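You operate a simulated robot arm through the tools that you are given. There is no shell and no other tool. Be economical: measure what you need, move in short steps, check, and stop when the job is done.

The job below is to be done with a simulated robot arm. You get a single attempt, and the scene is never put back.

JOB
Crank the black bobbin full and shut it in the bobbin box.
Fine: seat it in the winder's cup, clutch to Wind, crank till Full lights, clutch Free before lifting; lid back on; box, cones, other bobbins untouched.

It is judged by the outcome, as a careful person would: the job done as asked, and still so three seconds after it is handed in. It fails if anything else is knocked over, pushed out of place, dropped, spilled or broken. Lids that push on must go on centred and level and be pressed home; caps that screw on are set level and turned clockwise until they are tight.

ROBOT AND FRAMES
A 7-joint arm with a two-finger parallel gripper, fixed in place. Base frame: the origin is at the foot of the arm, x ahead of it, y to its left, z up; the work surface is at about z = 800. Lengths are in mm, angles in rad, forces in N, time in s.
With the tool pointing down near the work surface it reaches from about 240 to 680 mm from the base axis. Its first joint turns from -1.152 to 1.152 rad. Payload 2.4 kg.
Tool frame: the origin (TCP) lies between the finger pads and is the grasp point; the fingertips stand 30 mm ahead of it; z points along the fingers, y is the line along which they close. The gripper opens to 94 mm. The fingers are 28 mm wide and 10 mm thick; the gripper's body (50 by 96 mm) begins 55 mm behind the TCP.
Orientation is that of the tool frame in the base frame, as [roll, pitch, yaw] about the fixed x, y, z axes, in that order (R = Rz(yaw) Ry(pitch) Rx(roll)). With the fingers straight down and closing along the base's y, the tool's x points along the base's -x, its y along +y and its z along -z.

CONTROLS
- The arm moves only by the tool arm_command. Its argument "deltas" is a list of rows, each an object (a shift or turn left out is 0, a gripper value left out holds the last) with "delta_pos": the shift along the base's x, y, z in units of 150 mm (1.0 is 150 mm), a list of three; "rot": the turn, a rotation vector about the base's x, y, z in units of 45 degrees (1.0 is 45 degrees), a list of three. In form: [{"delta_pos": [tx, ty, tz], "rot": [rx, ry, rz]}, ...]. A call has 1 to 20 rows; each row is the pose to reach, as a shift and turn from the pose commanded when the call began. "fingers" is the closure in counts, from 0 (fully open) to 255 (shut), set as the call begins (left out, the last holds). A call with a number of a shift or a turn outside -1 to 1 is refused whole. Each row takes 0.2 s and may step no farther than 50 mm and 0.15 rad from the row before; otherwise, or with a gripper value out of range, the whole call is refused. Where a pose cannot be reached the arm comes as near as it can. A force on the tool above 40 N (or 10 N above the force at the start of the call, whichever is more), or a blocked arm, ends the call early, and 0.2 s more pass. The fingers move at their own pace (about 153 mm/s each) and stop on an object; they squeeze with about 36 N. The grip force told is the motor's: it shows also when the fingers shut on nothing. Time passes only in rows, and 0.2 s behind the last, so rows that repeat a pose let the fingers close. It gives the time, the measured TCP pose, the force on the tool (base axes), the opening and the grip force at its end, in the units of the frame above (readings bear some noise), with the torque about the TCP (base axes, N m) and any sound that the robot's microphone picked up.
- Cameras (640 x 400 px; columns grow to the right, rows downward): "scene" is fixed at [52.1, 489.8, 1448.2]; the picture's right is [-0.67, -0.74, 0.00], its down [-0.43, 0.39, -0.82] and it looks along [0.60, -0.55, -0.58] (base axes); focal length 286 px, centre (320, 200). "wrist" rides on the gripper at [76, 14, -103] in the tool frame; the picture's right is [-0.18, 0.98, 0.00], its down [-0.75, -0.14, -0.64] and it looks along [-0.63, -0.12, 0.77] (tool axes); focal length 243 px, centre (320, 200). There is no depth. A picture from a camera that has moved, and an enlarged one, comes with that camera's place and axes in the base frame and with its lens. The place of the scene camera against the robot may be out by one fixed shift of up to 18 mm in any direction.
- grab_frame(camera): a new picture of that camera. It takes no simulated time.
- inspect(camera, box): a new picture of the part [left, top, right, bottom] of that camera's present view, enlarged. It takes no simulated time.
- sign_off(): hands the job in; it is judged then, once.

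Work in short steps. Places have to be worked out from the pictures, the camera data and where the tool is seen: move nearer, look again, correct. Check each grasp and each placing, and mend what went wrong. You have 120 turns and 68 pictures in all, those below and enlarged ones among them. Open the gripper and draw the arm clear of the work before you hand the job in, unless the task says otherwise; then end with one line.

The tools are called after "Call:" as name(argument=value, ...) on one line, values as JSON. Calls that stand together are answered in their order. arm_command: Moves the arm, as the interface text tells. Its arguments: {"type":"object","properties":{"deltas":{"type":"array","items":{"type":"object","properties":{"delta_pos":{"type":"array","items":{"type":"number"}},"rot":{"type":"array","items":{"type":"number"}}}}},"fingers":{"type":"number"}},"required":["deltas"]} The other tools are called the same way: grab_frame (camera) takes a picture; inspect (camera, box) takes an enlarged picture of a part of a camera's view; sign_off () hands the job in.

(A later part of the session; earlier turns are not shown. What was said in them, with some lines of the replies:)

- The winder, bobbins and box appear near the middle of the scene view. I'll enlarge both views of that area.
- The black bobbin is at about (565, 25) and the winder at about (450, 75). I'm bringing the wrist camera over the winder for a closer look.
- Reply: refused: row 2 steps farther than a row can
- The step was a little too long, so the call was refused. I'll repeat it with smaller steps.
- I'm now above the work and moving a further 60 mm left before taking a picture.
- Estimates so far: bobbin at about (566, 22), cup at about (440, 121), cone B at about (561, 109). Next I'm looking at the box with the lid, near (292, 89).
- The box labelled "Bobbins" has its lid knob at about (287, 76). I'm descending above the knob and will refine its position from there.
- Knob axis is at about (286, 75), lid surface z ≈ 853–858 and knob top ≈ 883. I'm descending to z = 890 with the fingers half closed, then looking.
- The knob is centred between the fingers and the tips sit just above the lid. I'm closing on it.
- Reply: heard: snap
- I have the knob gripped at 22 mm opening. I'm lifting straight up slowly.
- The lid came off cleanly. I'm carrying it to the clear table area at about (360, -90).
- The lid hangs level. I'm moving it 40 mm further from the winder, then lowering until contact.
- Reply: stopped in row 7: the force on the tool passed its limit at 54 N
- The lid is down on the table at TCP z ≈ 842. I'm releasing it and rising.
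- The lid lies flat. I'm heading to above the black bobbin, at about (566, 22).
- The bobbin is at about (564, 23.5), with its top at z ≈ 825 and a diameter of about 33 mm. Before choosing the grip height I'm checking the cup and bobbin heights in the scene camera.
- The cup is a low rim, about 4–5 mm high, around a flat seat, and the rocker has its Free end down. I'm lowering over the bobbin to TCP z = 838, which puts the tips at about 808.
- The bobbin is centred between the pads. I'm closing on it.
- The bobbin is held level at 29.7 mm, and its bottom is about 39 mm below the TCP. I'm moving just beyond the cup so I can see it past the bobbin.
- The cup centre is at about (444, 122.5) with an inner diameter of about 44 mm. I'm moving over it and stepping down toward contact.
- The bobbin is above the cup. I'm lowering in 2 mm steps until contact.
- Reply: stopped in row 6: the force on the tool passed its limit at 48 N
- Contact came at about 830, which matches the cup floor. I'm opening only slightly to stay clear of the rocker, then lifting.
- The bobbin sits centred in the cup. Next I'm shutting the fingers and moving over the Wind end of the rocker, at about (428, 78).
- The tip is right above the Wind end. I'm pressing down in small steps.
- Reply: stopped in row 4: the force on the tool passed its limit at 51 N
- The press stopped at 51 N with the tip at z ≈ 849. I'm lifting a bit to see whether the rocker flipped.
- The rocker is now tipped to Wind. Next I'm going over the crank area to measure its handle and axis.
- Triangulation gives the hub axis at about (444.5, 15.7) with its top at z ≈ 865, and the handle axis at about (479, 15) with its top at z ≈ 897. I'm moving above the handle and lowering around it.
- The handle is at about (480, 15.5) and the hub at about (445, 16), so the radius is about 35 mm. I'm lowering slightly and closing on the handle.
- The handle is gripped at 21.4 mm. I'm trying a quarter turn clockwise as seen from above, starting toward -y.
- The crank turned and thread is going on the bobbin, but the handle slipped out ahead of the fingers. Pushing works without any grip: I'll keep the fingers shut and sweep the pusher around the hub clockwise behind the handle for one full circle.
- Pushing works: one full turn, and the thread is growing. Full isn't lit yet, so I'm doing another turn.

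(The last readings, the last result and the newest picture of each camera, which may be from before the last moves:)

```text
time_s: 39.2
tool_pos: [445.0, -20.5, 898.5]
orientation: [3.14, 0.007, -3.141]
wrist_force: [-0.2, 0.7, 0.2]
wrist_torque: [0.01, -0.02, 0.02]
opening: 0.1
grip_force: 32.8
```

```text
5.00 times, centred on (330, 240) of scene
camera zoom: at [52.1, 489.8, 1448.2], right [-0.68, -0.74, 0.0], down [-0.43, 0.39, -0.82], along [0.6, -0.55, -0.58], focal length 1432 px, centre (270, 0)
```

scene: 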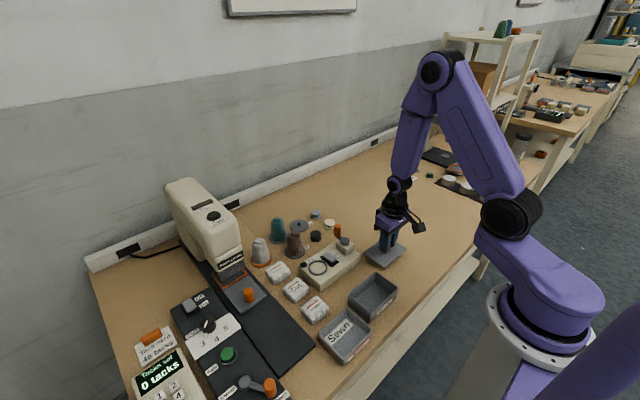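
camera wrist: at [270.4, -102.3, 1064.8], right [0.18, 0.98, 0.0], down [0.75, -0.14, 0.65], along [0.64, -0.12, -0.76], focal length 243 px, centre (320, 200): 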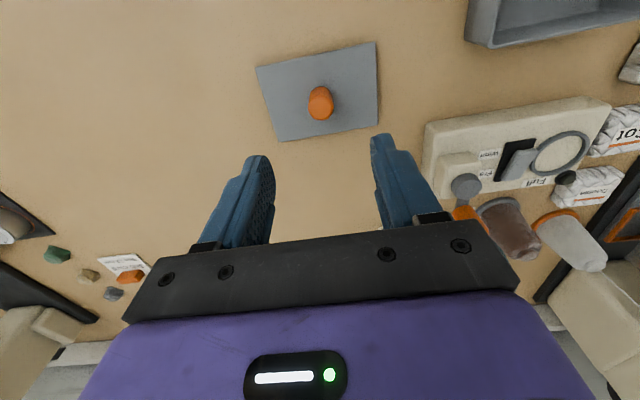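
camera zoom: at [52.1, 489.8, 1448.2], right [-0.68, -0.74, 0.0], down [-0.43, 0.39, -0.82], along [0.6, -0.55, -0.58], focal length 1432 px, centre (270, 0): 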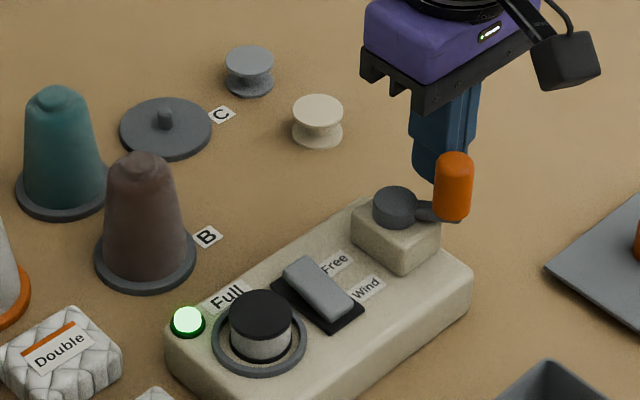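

Full is lit, so I've stopped cranking. I'm rising and moving over the Free end of the rocker, at about (465, 79), to press it.

Call:
arm_command(deltas=[{"delta_pos": [0.05, 0, 0.3]}, {"delta_pos": [0.133, 0.25, 0.35]}, {"delta_pos": [0.133, 0.5, 0.3]}, {"delta_pos": [0.133, 0.663, 0.15]}, {"delta_pos": [0.133, 0.663, 0.0]}, {"delta_pos": [0.133, 0.663, 0.0]}])

Call:
inspect(camera="wrist", box=[210, 50, 430, 230])

```text
time_s: 40.6
tool_pos: [465.9, 80.5, 899.6]
orientation: [3.139, 0.01, 3.14]
wrist_force: [-0.6, 0.1, -0.2]
wrist_torque: [0.02, 0.01, -0.01]
opening: 0.1
grip_force: 32.7
```

```text
2.22 times, centred on (320, 140) of wrist
camera zoom: at [389.2, 94.4, 1001.9], right [0.18, 0.98, 0.0], down [0.75, -0.14, 0.65], along [0.64, -0.12, -0.76], focal length 539 px, centre (320, 333)
```

zoom: 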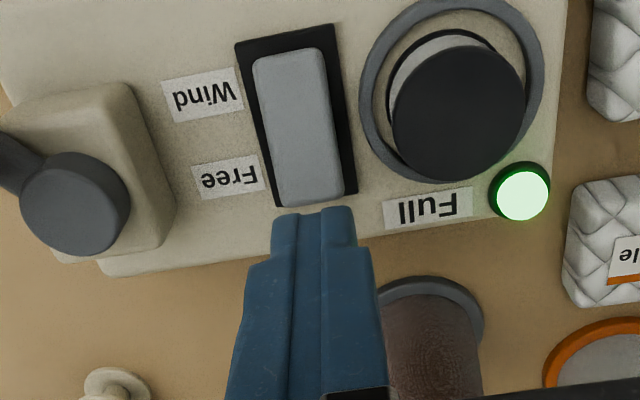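

The tip overlaps the Free end by about 10 mm. I'm pressing down.

Call:
arm_command(deltas=[{"delta_pos": [-0.015, -0.01, -0.08]}, {"delta_pos": [-0.015, -0.01, -0.12]}, {"delta_pos": [-0.015, -0.01, -0.15]}, {"delta_pos": [-0.015, -0.01, -0.17]}, {"delta_pos": [-0.015, -0.01, -0.19]}, {"delta_pos": [-0.015, -0.01, -0.21]}])

Call:
arm_command(deltas=[{"delta_pos": [0, 0, 0.1]}, {"delta_pos": [0.05, -0.1, 0.3]}, {"delta_pos": [0.2, -0.15, 0.5]}, {"delta_pos": [0.2, -0.15, 0.5]}])

Call:
inspect(camera="scene", box=[285, 210, 375, 290])

```text
time_s: 41.6
tool_pos: [465.0, 79.4, 877.5]
orientation: [3.14, 0.014, -3.139]
wrist_force: [0.3, -1.0, 3.4]
wrist_torque: [-0.04, 0.09, 0.04]
opening: 0.1
grip_force: 32.2
stopped in row 4: the force on the tool passed its limit at 50 N (the readings are from after the stop); the commanded pose is now the measured one
```

```text
time_s: 42.6
tool_pos: [494.5, 55.9, 952.3]
orientation: [3.14, 0.012, 3.141]
wrist_force: [-0.1, -0.2, -0.3]
wrist_torque: [0.0, 0.05, -0.03]
opening: 0.4
grip_force: 33.4
```

```text
5.00 times, centred on (330, 250) of scene
camera zoom: at [52.1, 489.8, 1448.2], right [-0.68, -0.74, 0.0], down [-0.43, 0.39, -0.82], along [0.6, -0.55, -0.58], focal length 1432 px, centre (270, -50)
```

zoom: 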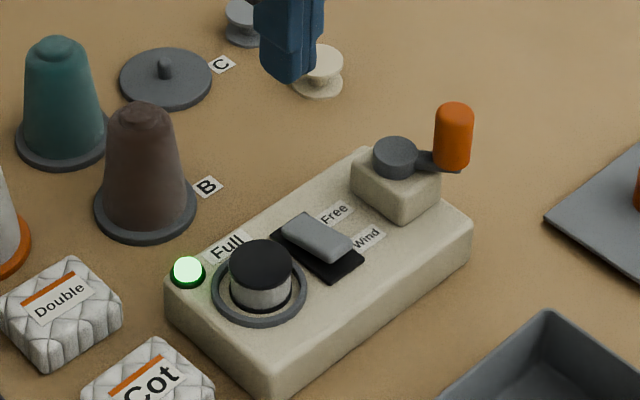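

The clutch is back to Free with Full still lit. I'm returning to the bobbin with the fingers slightly open.

Call:
arm_command(deltas=[{"delta_pos": [-0.15, 0.2, 0]}, {"delta_pos": [-0.337, 0.4, 0]}, {"delta_pos": [-0.337, 0.437, -0.2]}, {"delta_pos": [-0.337, 0.437, -0.35]}, {"delta_pos": [-0.337, 0.437, -0.35]}], fingers=150)

Call:
inspect(camera="wrist", box=[210, 50, 430, 230])

```text
time_s: 43.8
tool_pos: [445.0, 122.1, 900.2]
orientation: [3.14, 0.012, 3.14]
wrist_force: [-0.5, -0.2, 0.1]
wrist_torque: [-0.03, 0.01, -0.02]
opening: 38.5
grip_force: 0.0
```

```text
2.22 times, centred on (320, 140) of wrist
camera zoom: at [366.8, 136.1, 1001.9], right [0.18, 0.98, 0.0], down [0.75, -0.14, 0.65], along [0.64, -0.12, -0.76], focal length 539 px, centre (320, 333)
```

zoom: 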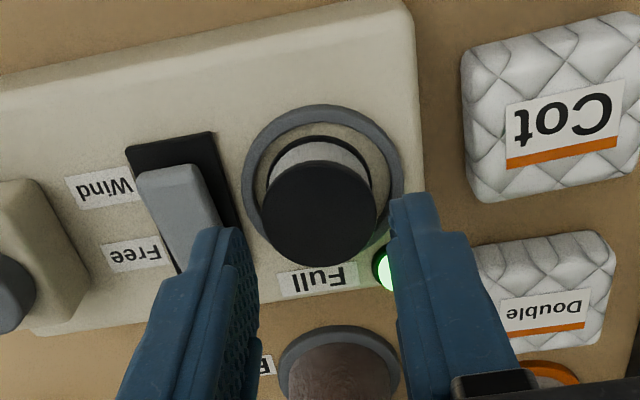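

The bobbin is centred under the fingers. I'm descending to z = 871.

Call:
arm_command(deltas=[{"delta_pos": [0.003, -0.004, -0.08]}, {"delta_pos": [0.003, -0.004, -0.15]}, {"delta_pos": [0.003, -0.004, -0.195]}, {"delta_pos": [0.003, -0.004, -0.195]}])

Call:
arm_command(deltas=[{"delta_pos": [0, 0, 0]}, {"delta_pos": [0, 0, 0]}, {"delta_pos": [0, 0, 0]}], fingers=255)

```text
time_s: 44.8
tool_pos: [444.5, 121.1, 871.5]
orientation: [3.14, 0.012, -3.141]
wrist_force: [0.5, 0.3, -0.1]
wrist_torque: [-0.03, 0.01, 0.01]
opening: 38.8
grip_force: 0.1
```

```text
time_s: 45.6
tool_pos: [444.6, 120.1, 871.5]
orientation: [3.139, 0.013, -3.141]
wrist_force: [0.3, -0.3, 0.3]
wrist_torque: [-0.03, 0.0, 0.03]
opening: 29.5
grip_force: 36.2
```

The bobbin is held at 29.5 mm. I'm lifting and moving toward the box to look inside.

Call:
arm_command(deltas=[{"delta_pos": [0, 0, 0.15]}, {"delta_pos": [0, 0, 0.4]}, {"delta_pos": [0, 0, 0.6]}, {"delta_pos": [-0.2, -0.1, 0.6]}, {"delta_pos": [-0.45, -0.2, 0.6]}, {"delta_pos": [-0.7, -0.3, 0.6]}, {"delta_pos": [-0.7, -0.3, 0.6]}])

Call:
grab_frame(camera="wrist")

Call:
inspect(camera="scene", box=[285, 210, 415, 330])

```text
time_s: 47.2
tool_pos: [339.1, 76.9, 960.8]
orientation: [3.141, 0.011, -3.141]
wrist_force: [0.3, 0.2, 0.7]
wrist_torque: [0.0, 0.01, 0.03]
opening: 29.4
grip_force: 36.1
```

```text
26 pictures are left
camera wrist: at [261.0, 89.8, 1063.4], right [0.18, 0.98, 0.0], down [0.75, -0.14, 0.65], along [0.64, -0.12, -0.76], focal length 243 px, centre (320, 200)
```

wrist: 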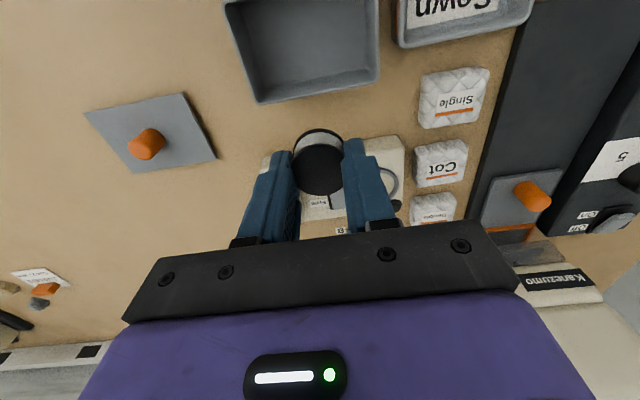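

```text
3.33 times, centred on (350, 270) of scene
camera zoom: at [52.1, 489.8, 1448.2], right [-0.68, -0.74, 0.0], down [-0.43, 0.39, -0.82], along [0.6, -0.55, -0.58], focal length 955 px, centre (220, -33)
```

zoom: 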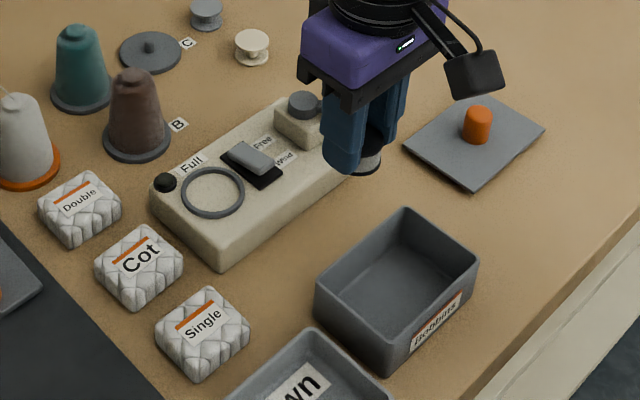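

The box is empty and roomy. I'm moving over its centre and descending.

Call:
arm_command(deltas=[{"delta_pos": [-0.2, -0.013, 0]}, {"delta_pos": [-0.347, -0.013, 0]}, {"delta_pos": [-0.347, -0.013, -0.2]}, {"delta_pos": [-0.347, -0.013, -0.4]}, {"delta_pos": [-0.347, -0.013, -0.6]}, {"delta_pos": [-0.347, -0.013, -0.6]}])

Call:
grab_frame(camera="wrist")

```text
time_s: 48.6
tool_pos: [287.2, 74.4, 871.5]
orientation: [3.139, 0.014, 3.141]
wrist_force: [0.4, 0.0, -0.3]
wrist_torque: [-0.02, 0.02, -0.01]
opening: 30.0
grip_force: 36.2
```

```text
24 pictures are left
camera wrist: at [209.4, 88.4, 972.5], right [0.18, 0.98, 0.0], down [0.75, -0.14, 0.65], along [0.64, -0.12, -0.76], focal length 243 px, centre (320, 200)
```

wrist: 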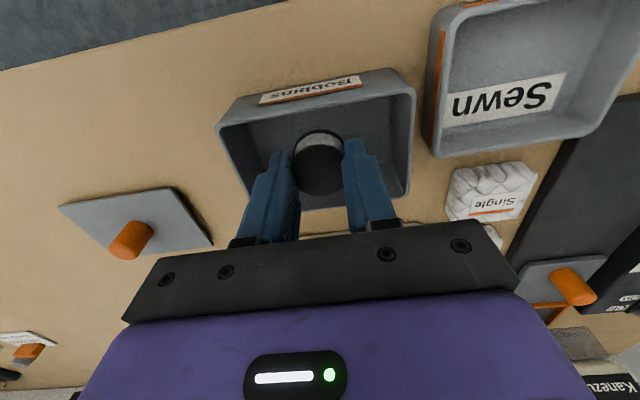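

The bobbin is inside the opening with clearance all round. I'm lowering to the floor in small steps.

Call:
arm_command(deltas=[{"delta_pos": [0, 0, -0.08]}, {"delta_pos": [0, 0, -0.13]}, {"delta_pos": [0, 0, -0.155]}, {"delta_pos": [0, 0, -0.17]}, {"delta_pos": [0, 0, -0.18]}, {"delta_pos": [0, 0, -0.19]}, {"delta_pos": [0, 0, -0.2]}, {"delta_pos": [0, 0, -0.21]}])

```text
time_s: 50.4
tool_pos: [287.6, 73.7, 840.0]
orientation: [3.141, 0.016, -3.14]
wrist_force: [-1.8, -1.0, 13.7]
wrist_torque: [0.01, 0.03, -0.02]
opening: 32.4
grip_force: 36.1
```

It's touching the floor. I'm releasing and withdrawing straight up.

Call:
arm_command(deltas=[{"delta_pos": [0, 0, 0.01]}, {"delta_pos": [0, 0, 0.01]}, {"delta_pos": [0, 0, 0.1]}, {"delta_pos": [0, 0, 0.35]}, {"delta_pos": [0, 0, 0.65]}, {"delta_pos": [0, 0, 0.9]}, {"delta_pos": [0, 0, 0.9]}], fingers=130)

Call:
grab_frame(camera="wrist")

Call:
inspect(camera="scene", box=[285, 210, 415, 330])

```text
time_s: 52.0
tool_pos: [287.0, 73.5, 974.2]
orientation: [3.14, 0.012, -3.141]
wrist_force: [-0.5, -0.8, -0.3]
wrist_torque: [-0.01, 0.03, 0.0]
opening: 46.1
grip_force: 0.0
```

```text
23 pictures are left
camera wrist: at [209.4, 88.2, 1076.0], right [0.18, 0.98, 0.0], down [0.75, -0.14, 0.65], along [0.64, -0.12, -0.76], focal length 243 px, centre (320, 200)
```

wrist: 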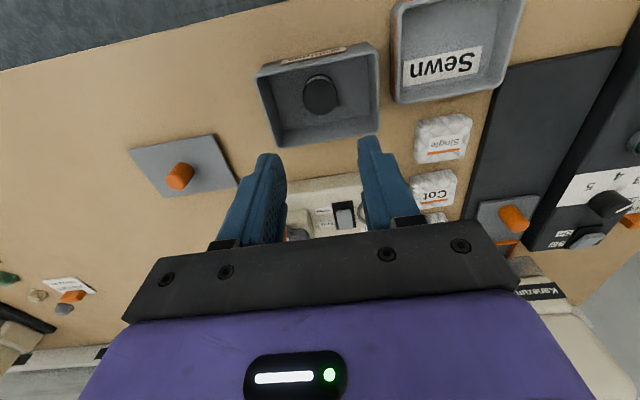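

```text
3.33 times, centred on (350, 270) of scene
camera zoom: at [52.1, 489.8, 1448.2], right [-0.68, -0.74, 0.0], down [-0.43, 0.39, -0.82], along [0.6, -0.55, -0.58], focal length 955 px, centre (220, -33)
```

zoom: 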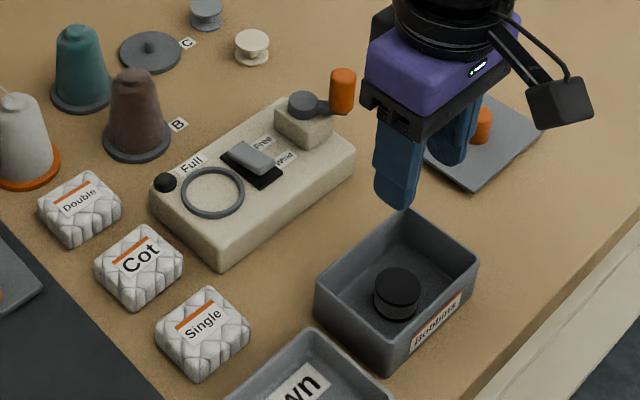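

The bobbin stands upright in the box. I'm going back for the lid at about (346.5, -116.5).

Call:
arm_command(deltas=[{"delta_pos": [0.1, -0.25, 0]}, {"delta_pos": [0.2, -0.5, 0]}, {"delta_pos": [0.3, -0.75, 0]}, {"delta_pos": [0.4, -1.0, 0]}, {"delta_pos": [0.4, -1.0, 0]}])

Call:
arm_command(deltas=[{"delta_pos": [0, -0.27, -0.1]}, {"delta_pos": [0, -0.27, -0.4]}, {"delta_pos": [0, -0.27, -0.65]}, {"delta_pos": [0, -0.27, -0.65]}])

Call:
grab_frame(camera="wrist")

```text
time_s: 53.2
tool_pos: [347.9, -76.4, 973.5]
orientation: [3.14, 0.009, -3.141]
wrist_force: [0.4, -0.4, 0.0]
wrist_torque: [0.0, 0.02, 0.01]
opening: 45.8
grip_force: 0.1
```

```text
time_s: 54.2
tool_pos: [346.4, -116.0, 875.4]
orientation: [3.139, 0.015, -3.141]
wrist_force: [-0.4, -0.3, 0.5]
wrist_torque: [0.01, 0.01, -0.01]
opening: 46.0
grip_force: 0.1
```

```text
21 pictures are left
camera wrist: at [269.5, -102.2, 978.2], right [0.18, 0.98, 0.0], down [0.75, -0.14, 0.65], along [0.64, -0.12, -0.76], focal length 243 px, centre (320, 200)
```

wrist: 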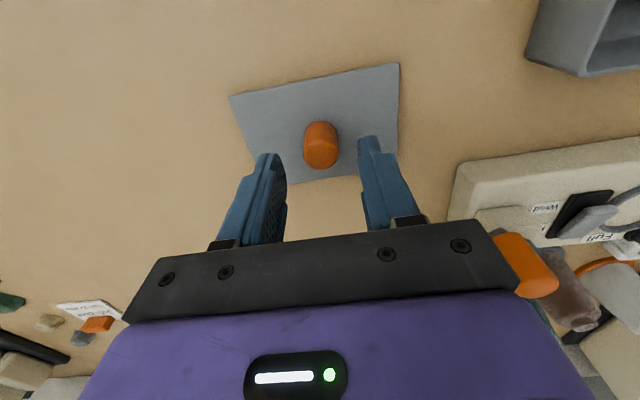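

The knob is centred. I'm removing a 0.6° pitch drift while descending to the earlier grip height of 843, then closing.

Call:
arm_command(deltas=[{"delta_pos": [0.003, 0, -0.1], "rot": [0, 0.014, 0]}, {"delta_pos": [0.003, 0, -0.18], "rot": [0, 0.014, 0]}, {"delta_pos": [0.003, 0, -0.215], "rot": [0, 0.014, 0]}, {"delta_pos": [0.003, 0, -0.215], "rot": [0, 0.014, 0]}])

Call:
arm_command(deltas=[{"delta_pos": [0, 0, 0]}, {"delta_pos": [0, 0, 0]}, {"delta_pos": [0, 0, 0]}], fingers=255)

```text
time_s: 55.2
tool_pos: [348.1, -117.3, 844.1]
orientation: [3.138, 0.002, -3.141]
wrist_force: [-0.6, -0.7, 0.6]
wrist_torque: [0.0, -0.01, 0.02]
opening: 45.9
grip_force: 0.1
```

```text
time_s: 56.0
tool_pos: [346.9, -117.0, 844.1]
orientation: [3.14, 0.001, -3.141]
wrist_force: [0.0, -0.2, 0.0]
wrist_torque: [-0.01, 0.04, 0.02]
opening: 22.5
grip_force: 36.2
```

The lid is gripped. I'm lifting and carrying it back over the box.

Call:
arm_command(deltas=[{"delta_pos": [0, 0, 0.2]}, {"delta_pos": [0, 0, 0.5]}, {"delta_pos": [0, 0, 0.75]}, {"delta_pos": [-0.1, 0.25, 0.75]}, {"delta_pos": [-0.2, 0.5, 0.75]}, {"delta_pos": [-0.3, 0.75, 0.75]}, {"delta_pos": [-0.4, 1.0, 0.75]}, {"delta_pos": [-0.4, 1.0, 0.75]}])

Call:
arm_command(deltas=[{"delta_pos": [0, 0.2, 0]}, {"delta_pos": [0, 0.275, -0.1]}, {"delta_pos": [0, 0.275, -0.28]}, {"delta_pos": [0, 0.275, -0.28]}])

Call:
grab_frame(camera="wrist")

Call:
inspect(camera="scene", box=[325, 235, 425, 325])

```text
time_s: 57.8
tool_pos: [288.5, 32.5, 959.0]
orientation: [3.14, 0.001, -3.139]
wrist_force: [0.0, 0.3, -0.7]
wrist_torque: [-0.04, 0.01, -0.01]
opening: 22.4
grip_force: 36.0
```

```text
time_s: 58.8
tool_pos: [287.6, 75.9, 916.4]
orientation: [3.14, 0.002, 3.141]
wrist_force: [0.6, 0.1, 0.0]
wrist_torque: [-0.01, -0.01, 0.0]
opening: 22.3
grip_force: 36.5
```

```text
20 pictures are left
camera wrist: at [211.9, 89.2, 1018.4], right [0.18, 0.98, 0.0], down [0.75, -0.14, 0.64], along [0.63, -0.12, -0.77], focal length 243 px, centre (320, 200)
```

wrist: 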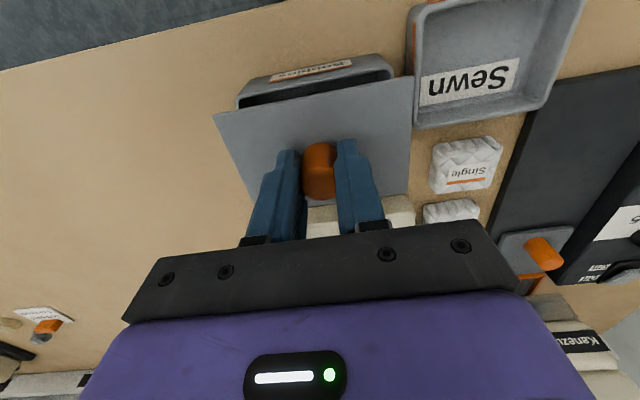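

```text
4.44 times, centred on (375, 280) of scene
camera zoom: at [52.1, 489.9, 1448.2], right [-0.67, -0.74, 0.0], down [-0.43, 0.39, -0.82], along [0.6, -0.55, -0.58], focal length 1273 px, centre (76, -156)
```

zoom: 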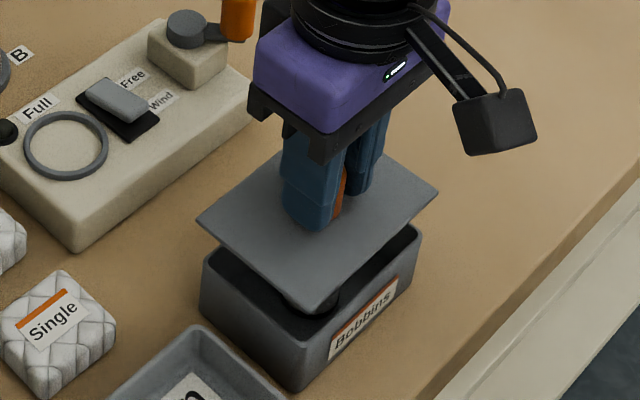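

The lid is aligned with the box. I'm trimming y by -1.3 mm and lowering slowly onto the rim.

Call:
arm_command(deltas=[{"delta_pos": [-0.004, -0.009, -0.05]}, {"delta_pos": [-0.004, -0.009, -0.09]}, {"delta_pos": [-0.004, -0.009, -0.11]}, {"delta_pos": [-0.004, -0.009, -0.125]}, {"delta_pos": [-0.004, -0.009, -0.14]}, {"delta_pos": [-0.004, -0.009, -0.15]}, {"delta_pos": [-0.004, -0.009, -0.16]}, {"delta_pos": [-0.004, -0.009, -0.17]}, {"delta_pos": [-0.004, -0.009, -0.18]}])

Call:
inspect(camera="scene", box=[325, 235, 425, 325])

```text
time_s: 60.8
tool_pos: [288.0, 74.0, 888.3]
orientation: [3.14, 0.002, 3.141]
wrist_force: [-0.5, -0.3, -0.5]
wrist_torque: [0.03, -0.02, 0.02]
opening: 22.6
grip_force: 36.1
```

```text
4.44 times, centred on (375, 280) of scene
camera zoom: at [52.1, 489.8, 1448.2], right [-0.67, -0.74, 0.0], down [-0.43, 0.39, -0.82], along [0.6, -0.55, -0.58], focal length 1273 px, centre (76, -156)
```

zoom: 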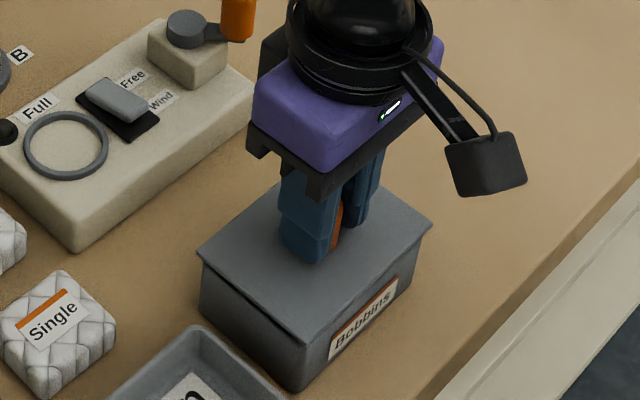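

No contact force yet, and the lid still looks a few mm high. I'm continuing down in 1.5 mm steps until it presses home.

Call:
arm_command(deltas=[{"delta_pos": [0, 0, -0.01]}, {"delta_pos": [0, 0, -0.02]}, {"delta_pos": [0, 0, -0.03]}, {"delta_pos": [0, 0, -0.04]}, {"delta_pos": [0, 0, -0.05]}, {"delta_pos": [0, 0, -0.06]}, {"delta_pos": [0, 0, -0.07]}])

Call:
inspect(camera="scene", box=[325, 235, 425, 325])

```text
time_s: 62.0
tool_pos: [287.1, 74.4, 882.1]
orientation: [3.138, 0.004, -3.139]
wrist_force: [-3.7, 0.6, 10.7]
wrist_torque: [0.03, -0.05, -0.07]
opening: 22.4
grip_force: 36.1
heard: snap
stopped in row 6: the force on the tool passed its limit at 48 N (the readings are from after the stop); the commanded pose is now the measured one
```

```text
4.44 times, centred on (375, 280) of scene
camera zoom: at [51.9, 489.8, 1448.2], right [-0.68, -0.74, 0.0], down [-0.43, 0.39, -0.82], along [0.6, -0.55, -0.58], focal length 1273 px, centre (76, -156)
```

zoom: 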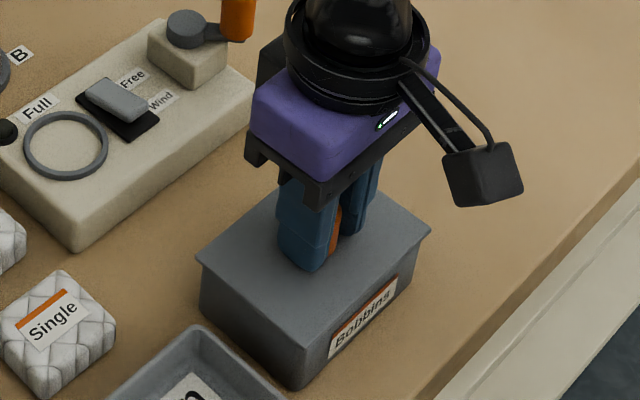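

I heard a snap and the lid is back at its original level. I'm releasing, rising, then checking.

Call:
arm_command(deltas=[{"delta_pos": [0, 0, 0.0]}, {"delta_pos": [0, 0, 0.0]}, {"delta_pos": [0, 0, 0.1]}, {"delta_pos": [0, 0, 0.3]}, {"delta_pos": [0, 0, 0.5]}, {"delta_pos": [0, 0, 0.5]}], fingers=130)

Call:
grab_frame(camera="wrist")

Call:
inspect(camera="scene", box=[325, 245, 415, 325])

```text
time_s: 63.4
tool_pos: [287.6, 73.6, 956.2]
orientation: [3.138, 0.002, 3.141]
wrist_force: [1.5, -1.4, -0.1]
wrist_torque: [0.02, -0.01, 0.02]
opening: 46.4
grip_force: 0.1
```

```text
16 pictures are left
camera wrist: at [210.8, 87.6, 1058.7], right [0.18, 0.98, 0.0], down [0.75, -0.14, 0.64], along [0.63, -0.12, -0.76], focal length 243 px, centre (320, 200)
```

wrist: 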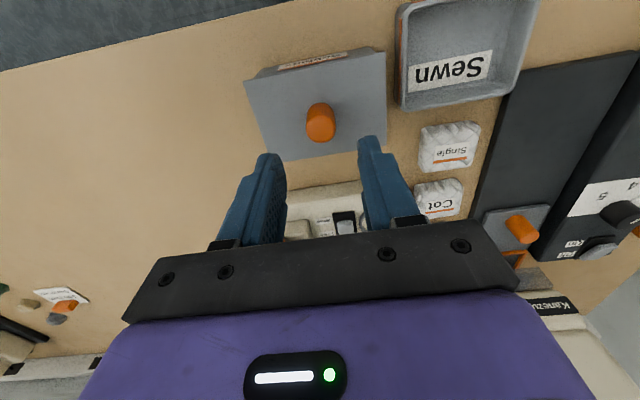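

```text
5.00 times, centred on (370, 285) of scene
camera zoom: at [52.1, 489.8, 1448.2], right [-0.68, -0.74, 0.0], down [-0.43, 0.39, -0.82], along [0.6, -0.55, -0.58], focal length 1432 px, centre (70, -225)
```

zoom: 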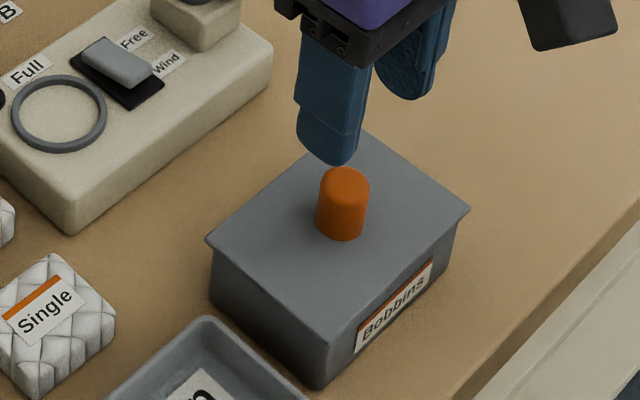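

The lid looks level, centred and down. To be sure it's home, I'll press once on the knob top with shut fingers.

Call:
arm_command(deltas=[{"delta_pos": [0, 0.005, 0]}, {"delta_pos": [0, 0.005, -0.1]}, {"delta_pos": [0, 0.005, -0.22]}, {"delta_pos": [0, 0.005, -0.26]}, {"delta_pos": [0, 0.005, -0.28]}, {"delta_pos": [0, 0.005, -0.295]}, {"delta_pos": [0, 0.005, -0.31]}, {"delta_pos": [0, 0.005, -0.325]}, {"delta_pos": [0, 0.005, -0.34]}], fingers=255)

Call:
arm_command(deltas=[{"delta_pos": [0, 0, 0.2]}, {"delta_pos": [0, 0, 0.5]}, {"delta_pos": [0, -0.25, 0.75]}, {"delta_pos": [0.1, -0.5, 0.9]}, {"delta_pos": [0.2, -0.75, 0.95]}, {"delta_pos": [0.2, -0.75, 0.95]}], fingers=0)

Call:
grab_frame(camera="scene")

Call:
inspect(camera="scene", box=[285, 205, 405, 325])

```text
time_s: 65.2
tool_pos: [287.9, 72.9, 908.3]
orientation: [3.135, 0.005, -3.142]
wrist_force: [-4.0, -0.3, 14.7]
wrist_torque: [-0.03, 0.07, 0.02]
opening: 0.1
grip_force: 32.8
stopped in row 8: the force on the tool passed its limit at 54 N (the readings are from after the stop); the commanded pose is now the measured one
```

```text
refused: row 3 steps farther than a row can; nothing moved
```

```text
14 pictures are left
```

scene: 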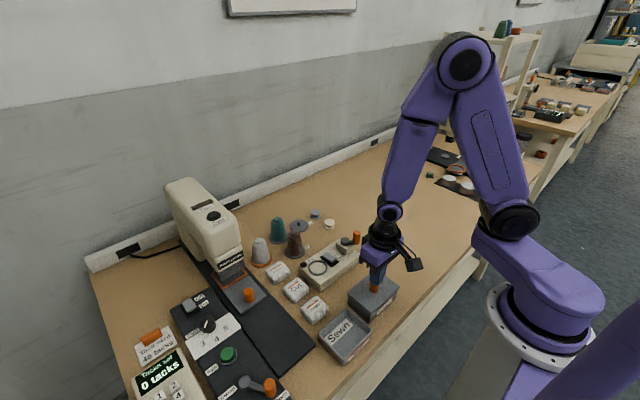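

```text
3.33 times, centred on (345, 265) of scene
camera zoom: at [51.9, 489.8, 1448.3], right [-0.67, -0.74, 0.0], down [-0.43, 0.39, -0.82], along [0.6, -0.55, -0.58], focal length 955 px, centre (237, -17)
```

zoom: 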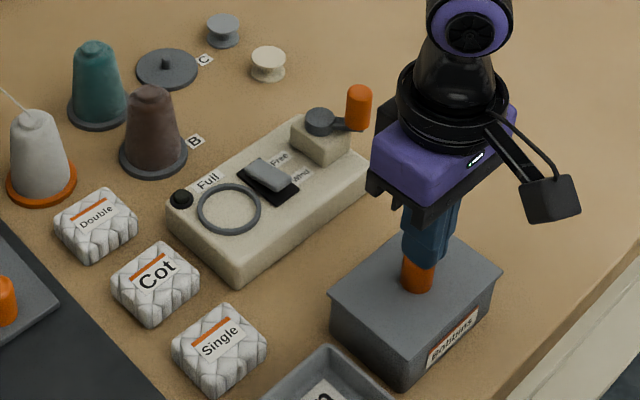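

The press met solid resistance with no further click, so the lid is home. I'm retreating up and clear with smaller steps.

Call:
arm_command(deltas=[{"delta_pos": [0, 0, 0.2]}, {"delta_pos": [0, 0, 0.5]}, {"delta_pos": [0, -0.1, 0.75]}, {"delta_pos": [0.1, -0.35, 0.9]}, {"delta_pos": [0.2, -0.6, 0.95]}, {"delta_pos": [0.2, -0.8, 0.95]}, {"delta_pos": [0.2, -0.8, 0.95]}], fingers=0)

Call:
inspect(camera="scene", box=[240, 200, 420, 370])

```text
time_s: 66.8
tool_pos: [317.6, -45.4, 1050.5]
orientation: [3.137, 0.006, 3.141]
wrist_force: [1.1, -0.2, 0.1]
wrist_torque: [-0.02, -0.01, 0.01]
opening: 93.9
grip_force: 0.1
```

```text
2.35 times, centred on (330, 285) of scene
camera zoom: at [52.1, 489.8, 1448.2], right [-0.68, -0.74, 0.0], down [-0.43, 0.39, -0.82], along [0.6, -0.55, -0.58], focal length 674 px, centre (296, 0)
```

zoom: 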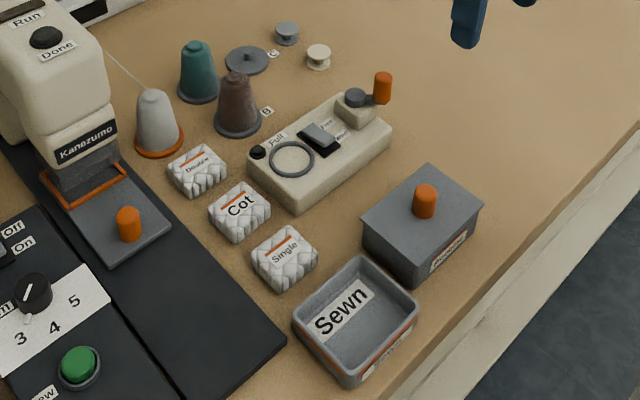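

Everything is where it started, the lid is seated, the clutch is at Free, and the arm is clear with the gripper open. I'm handing the job in.

Call:
sign_off()

```text
The job is handed in.
```

The black bobbin was cranked until Full lit and the clutch set to Free before lifting; it is now shut in the bobbin box with the lid pressed home, and nothing else looks out of place.
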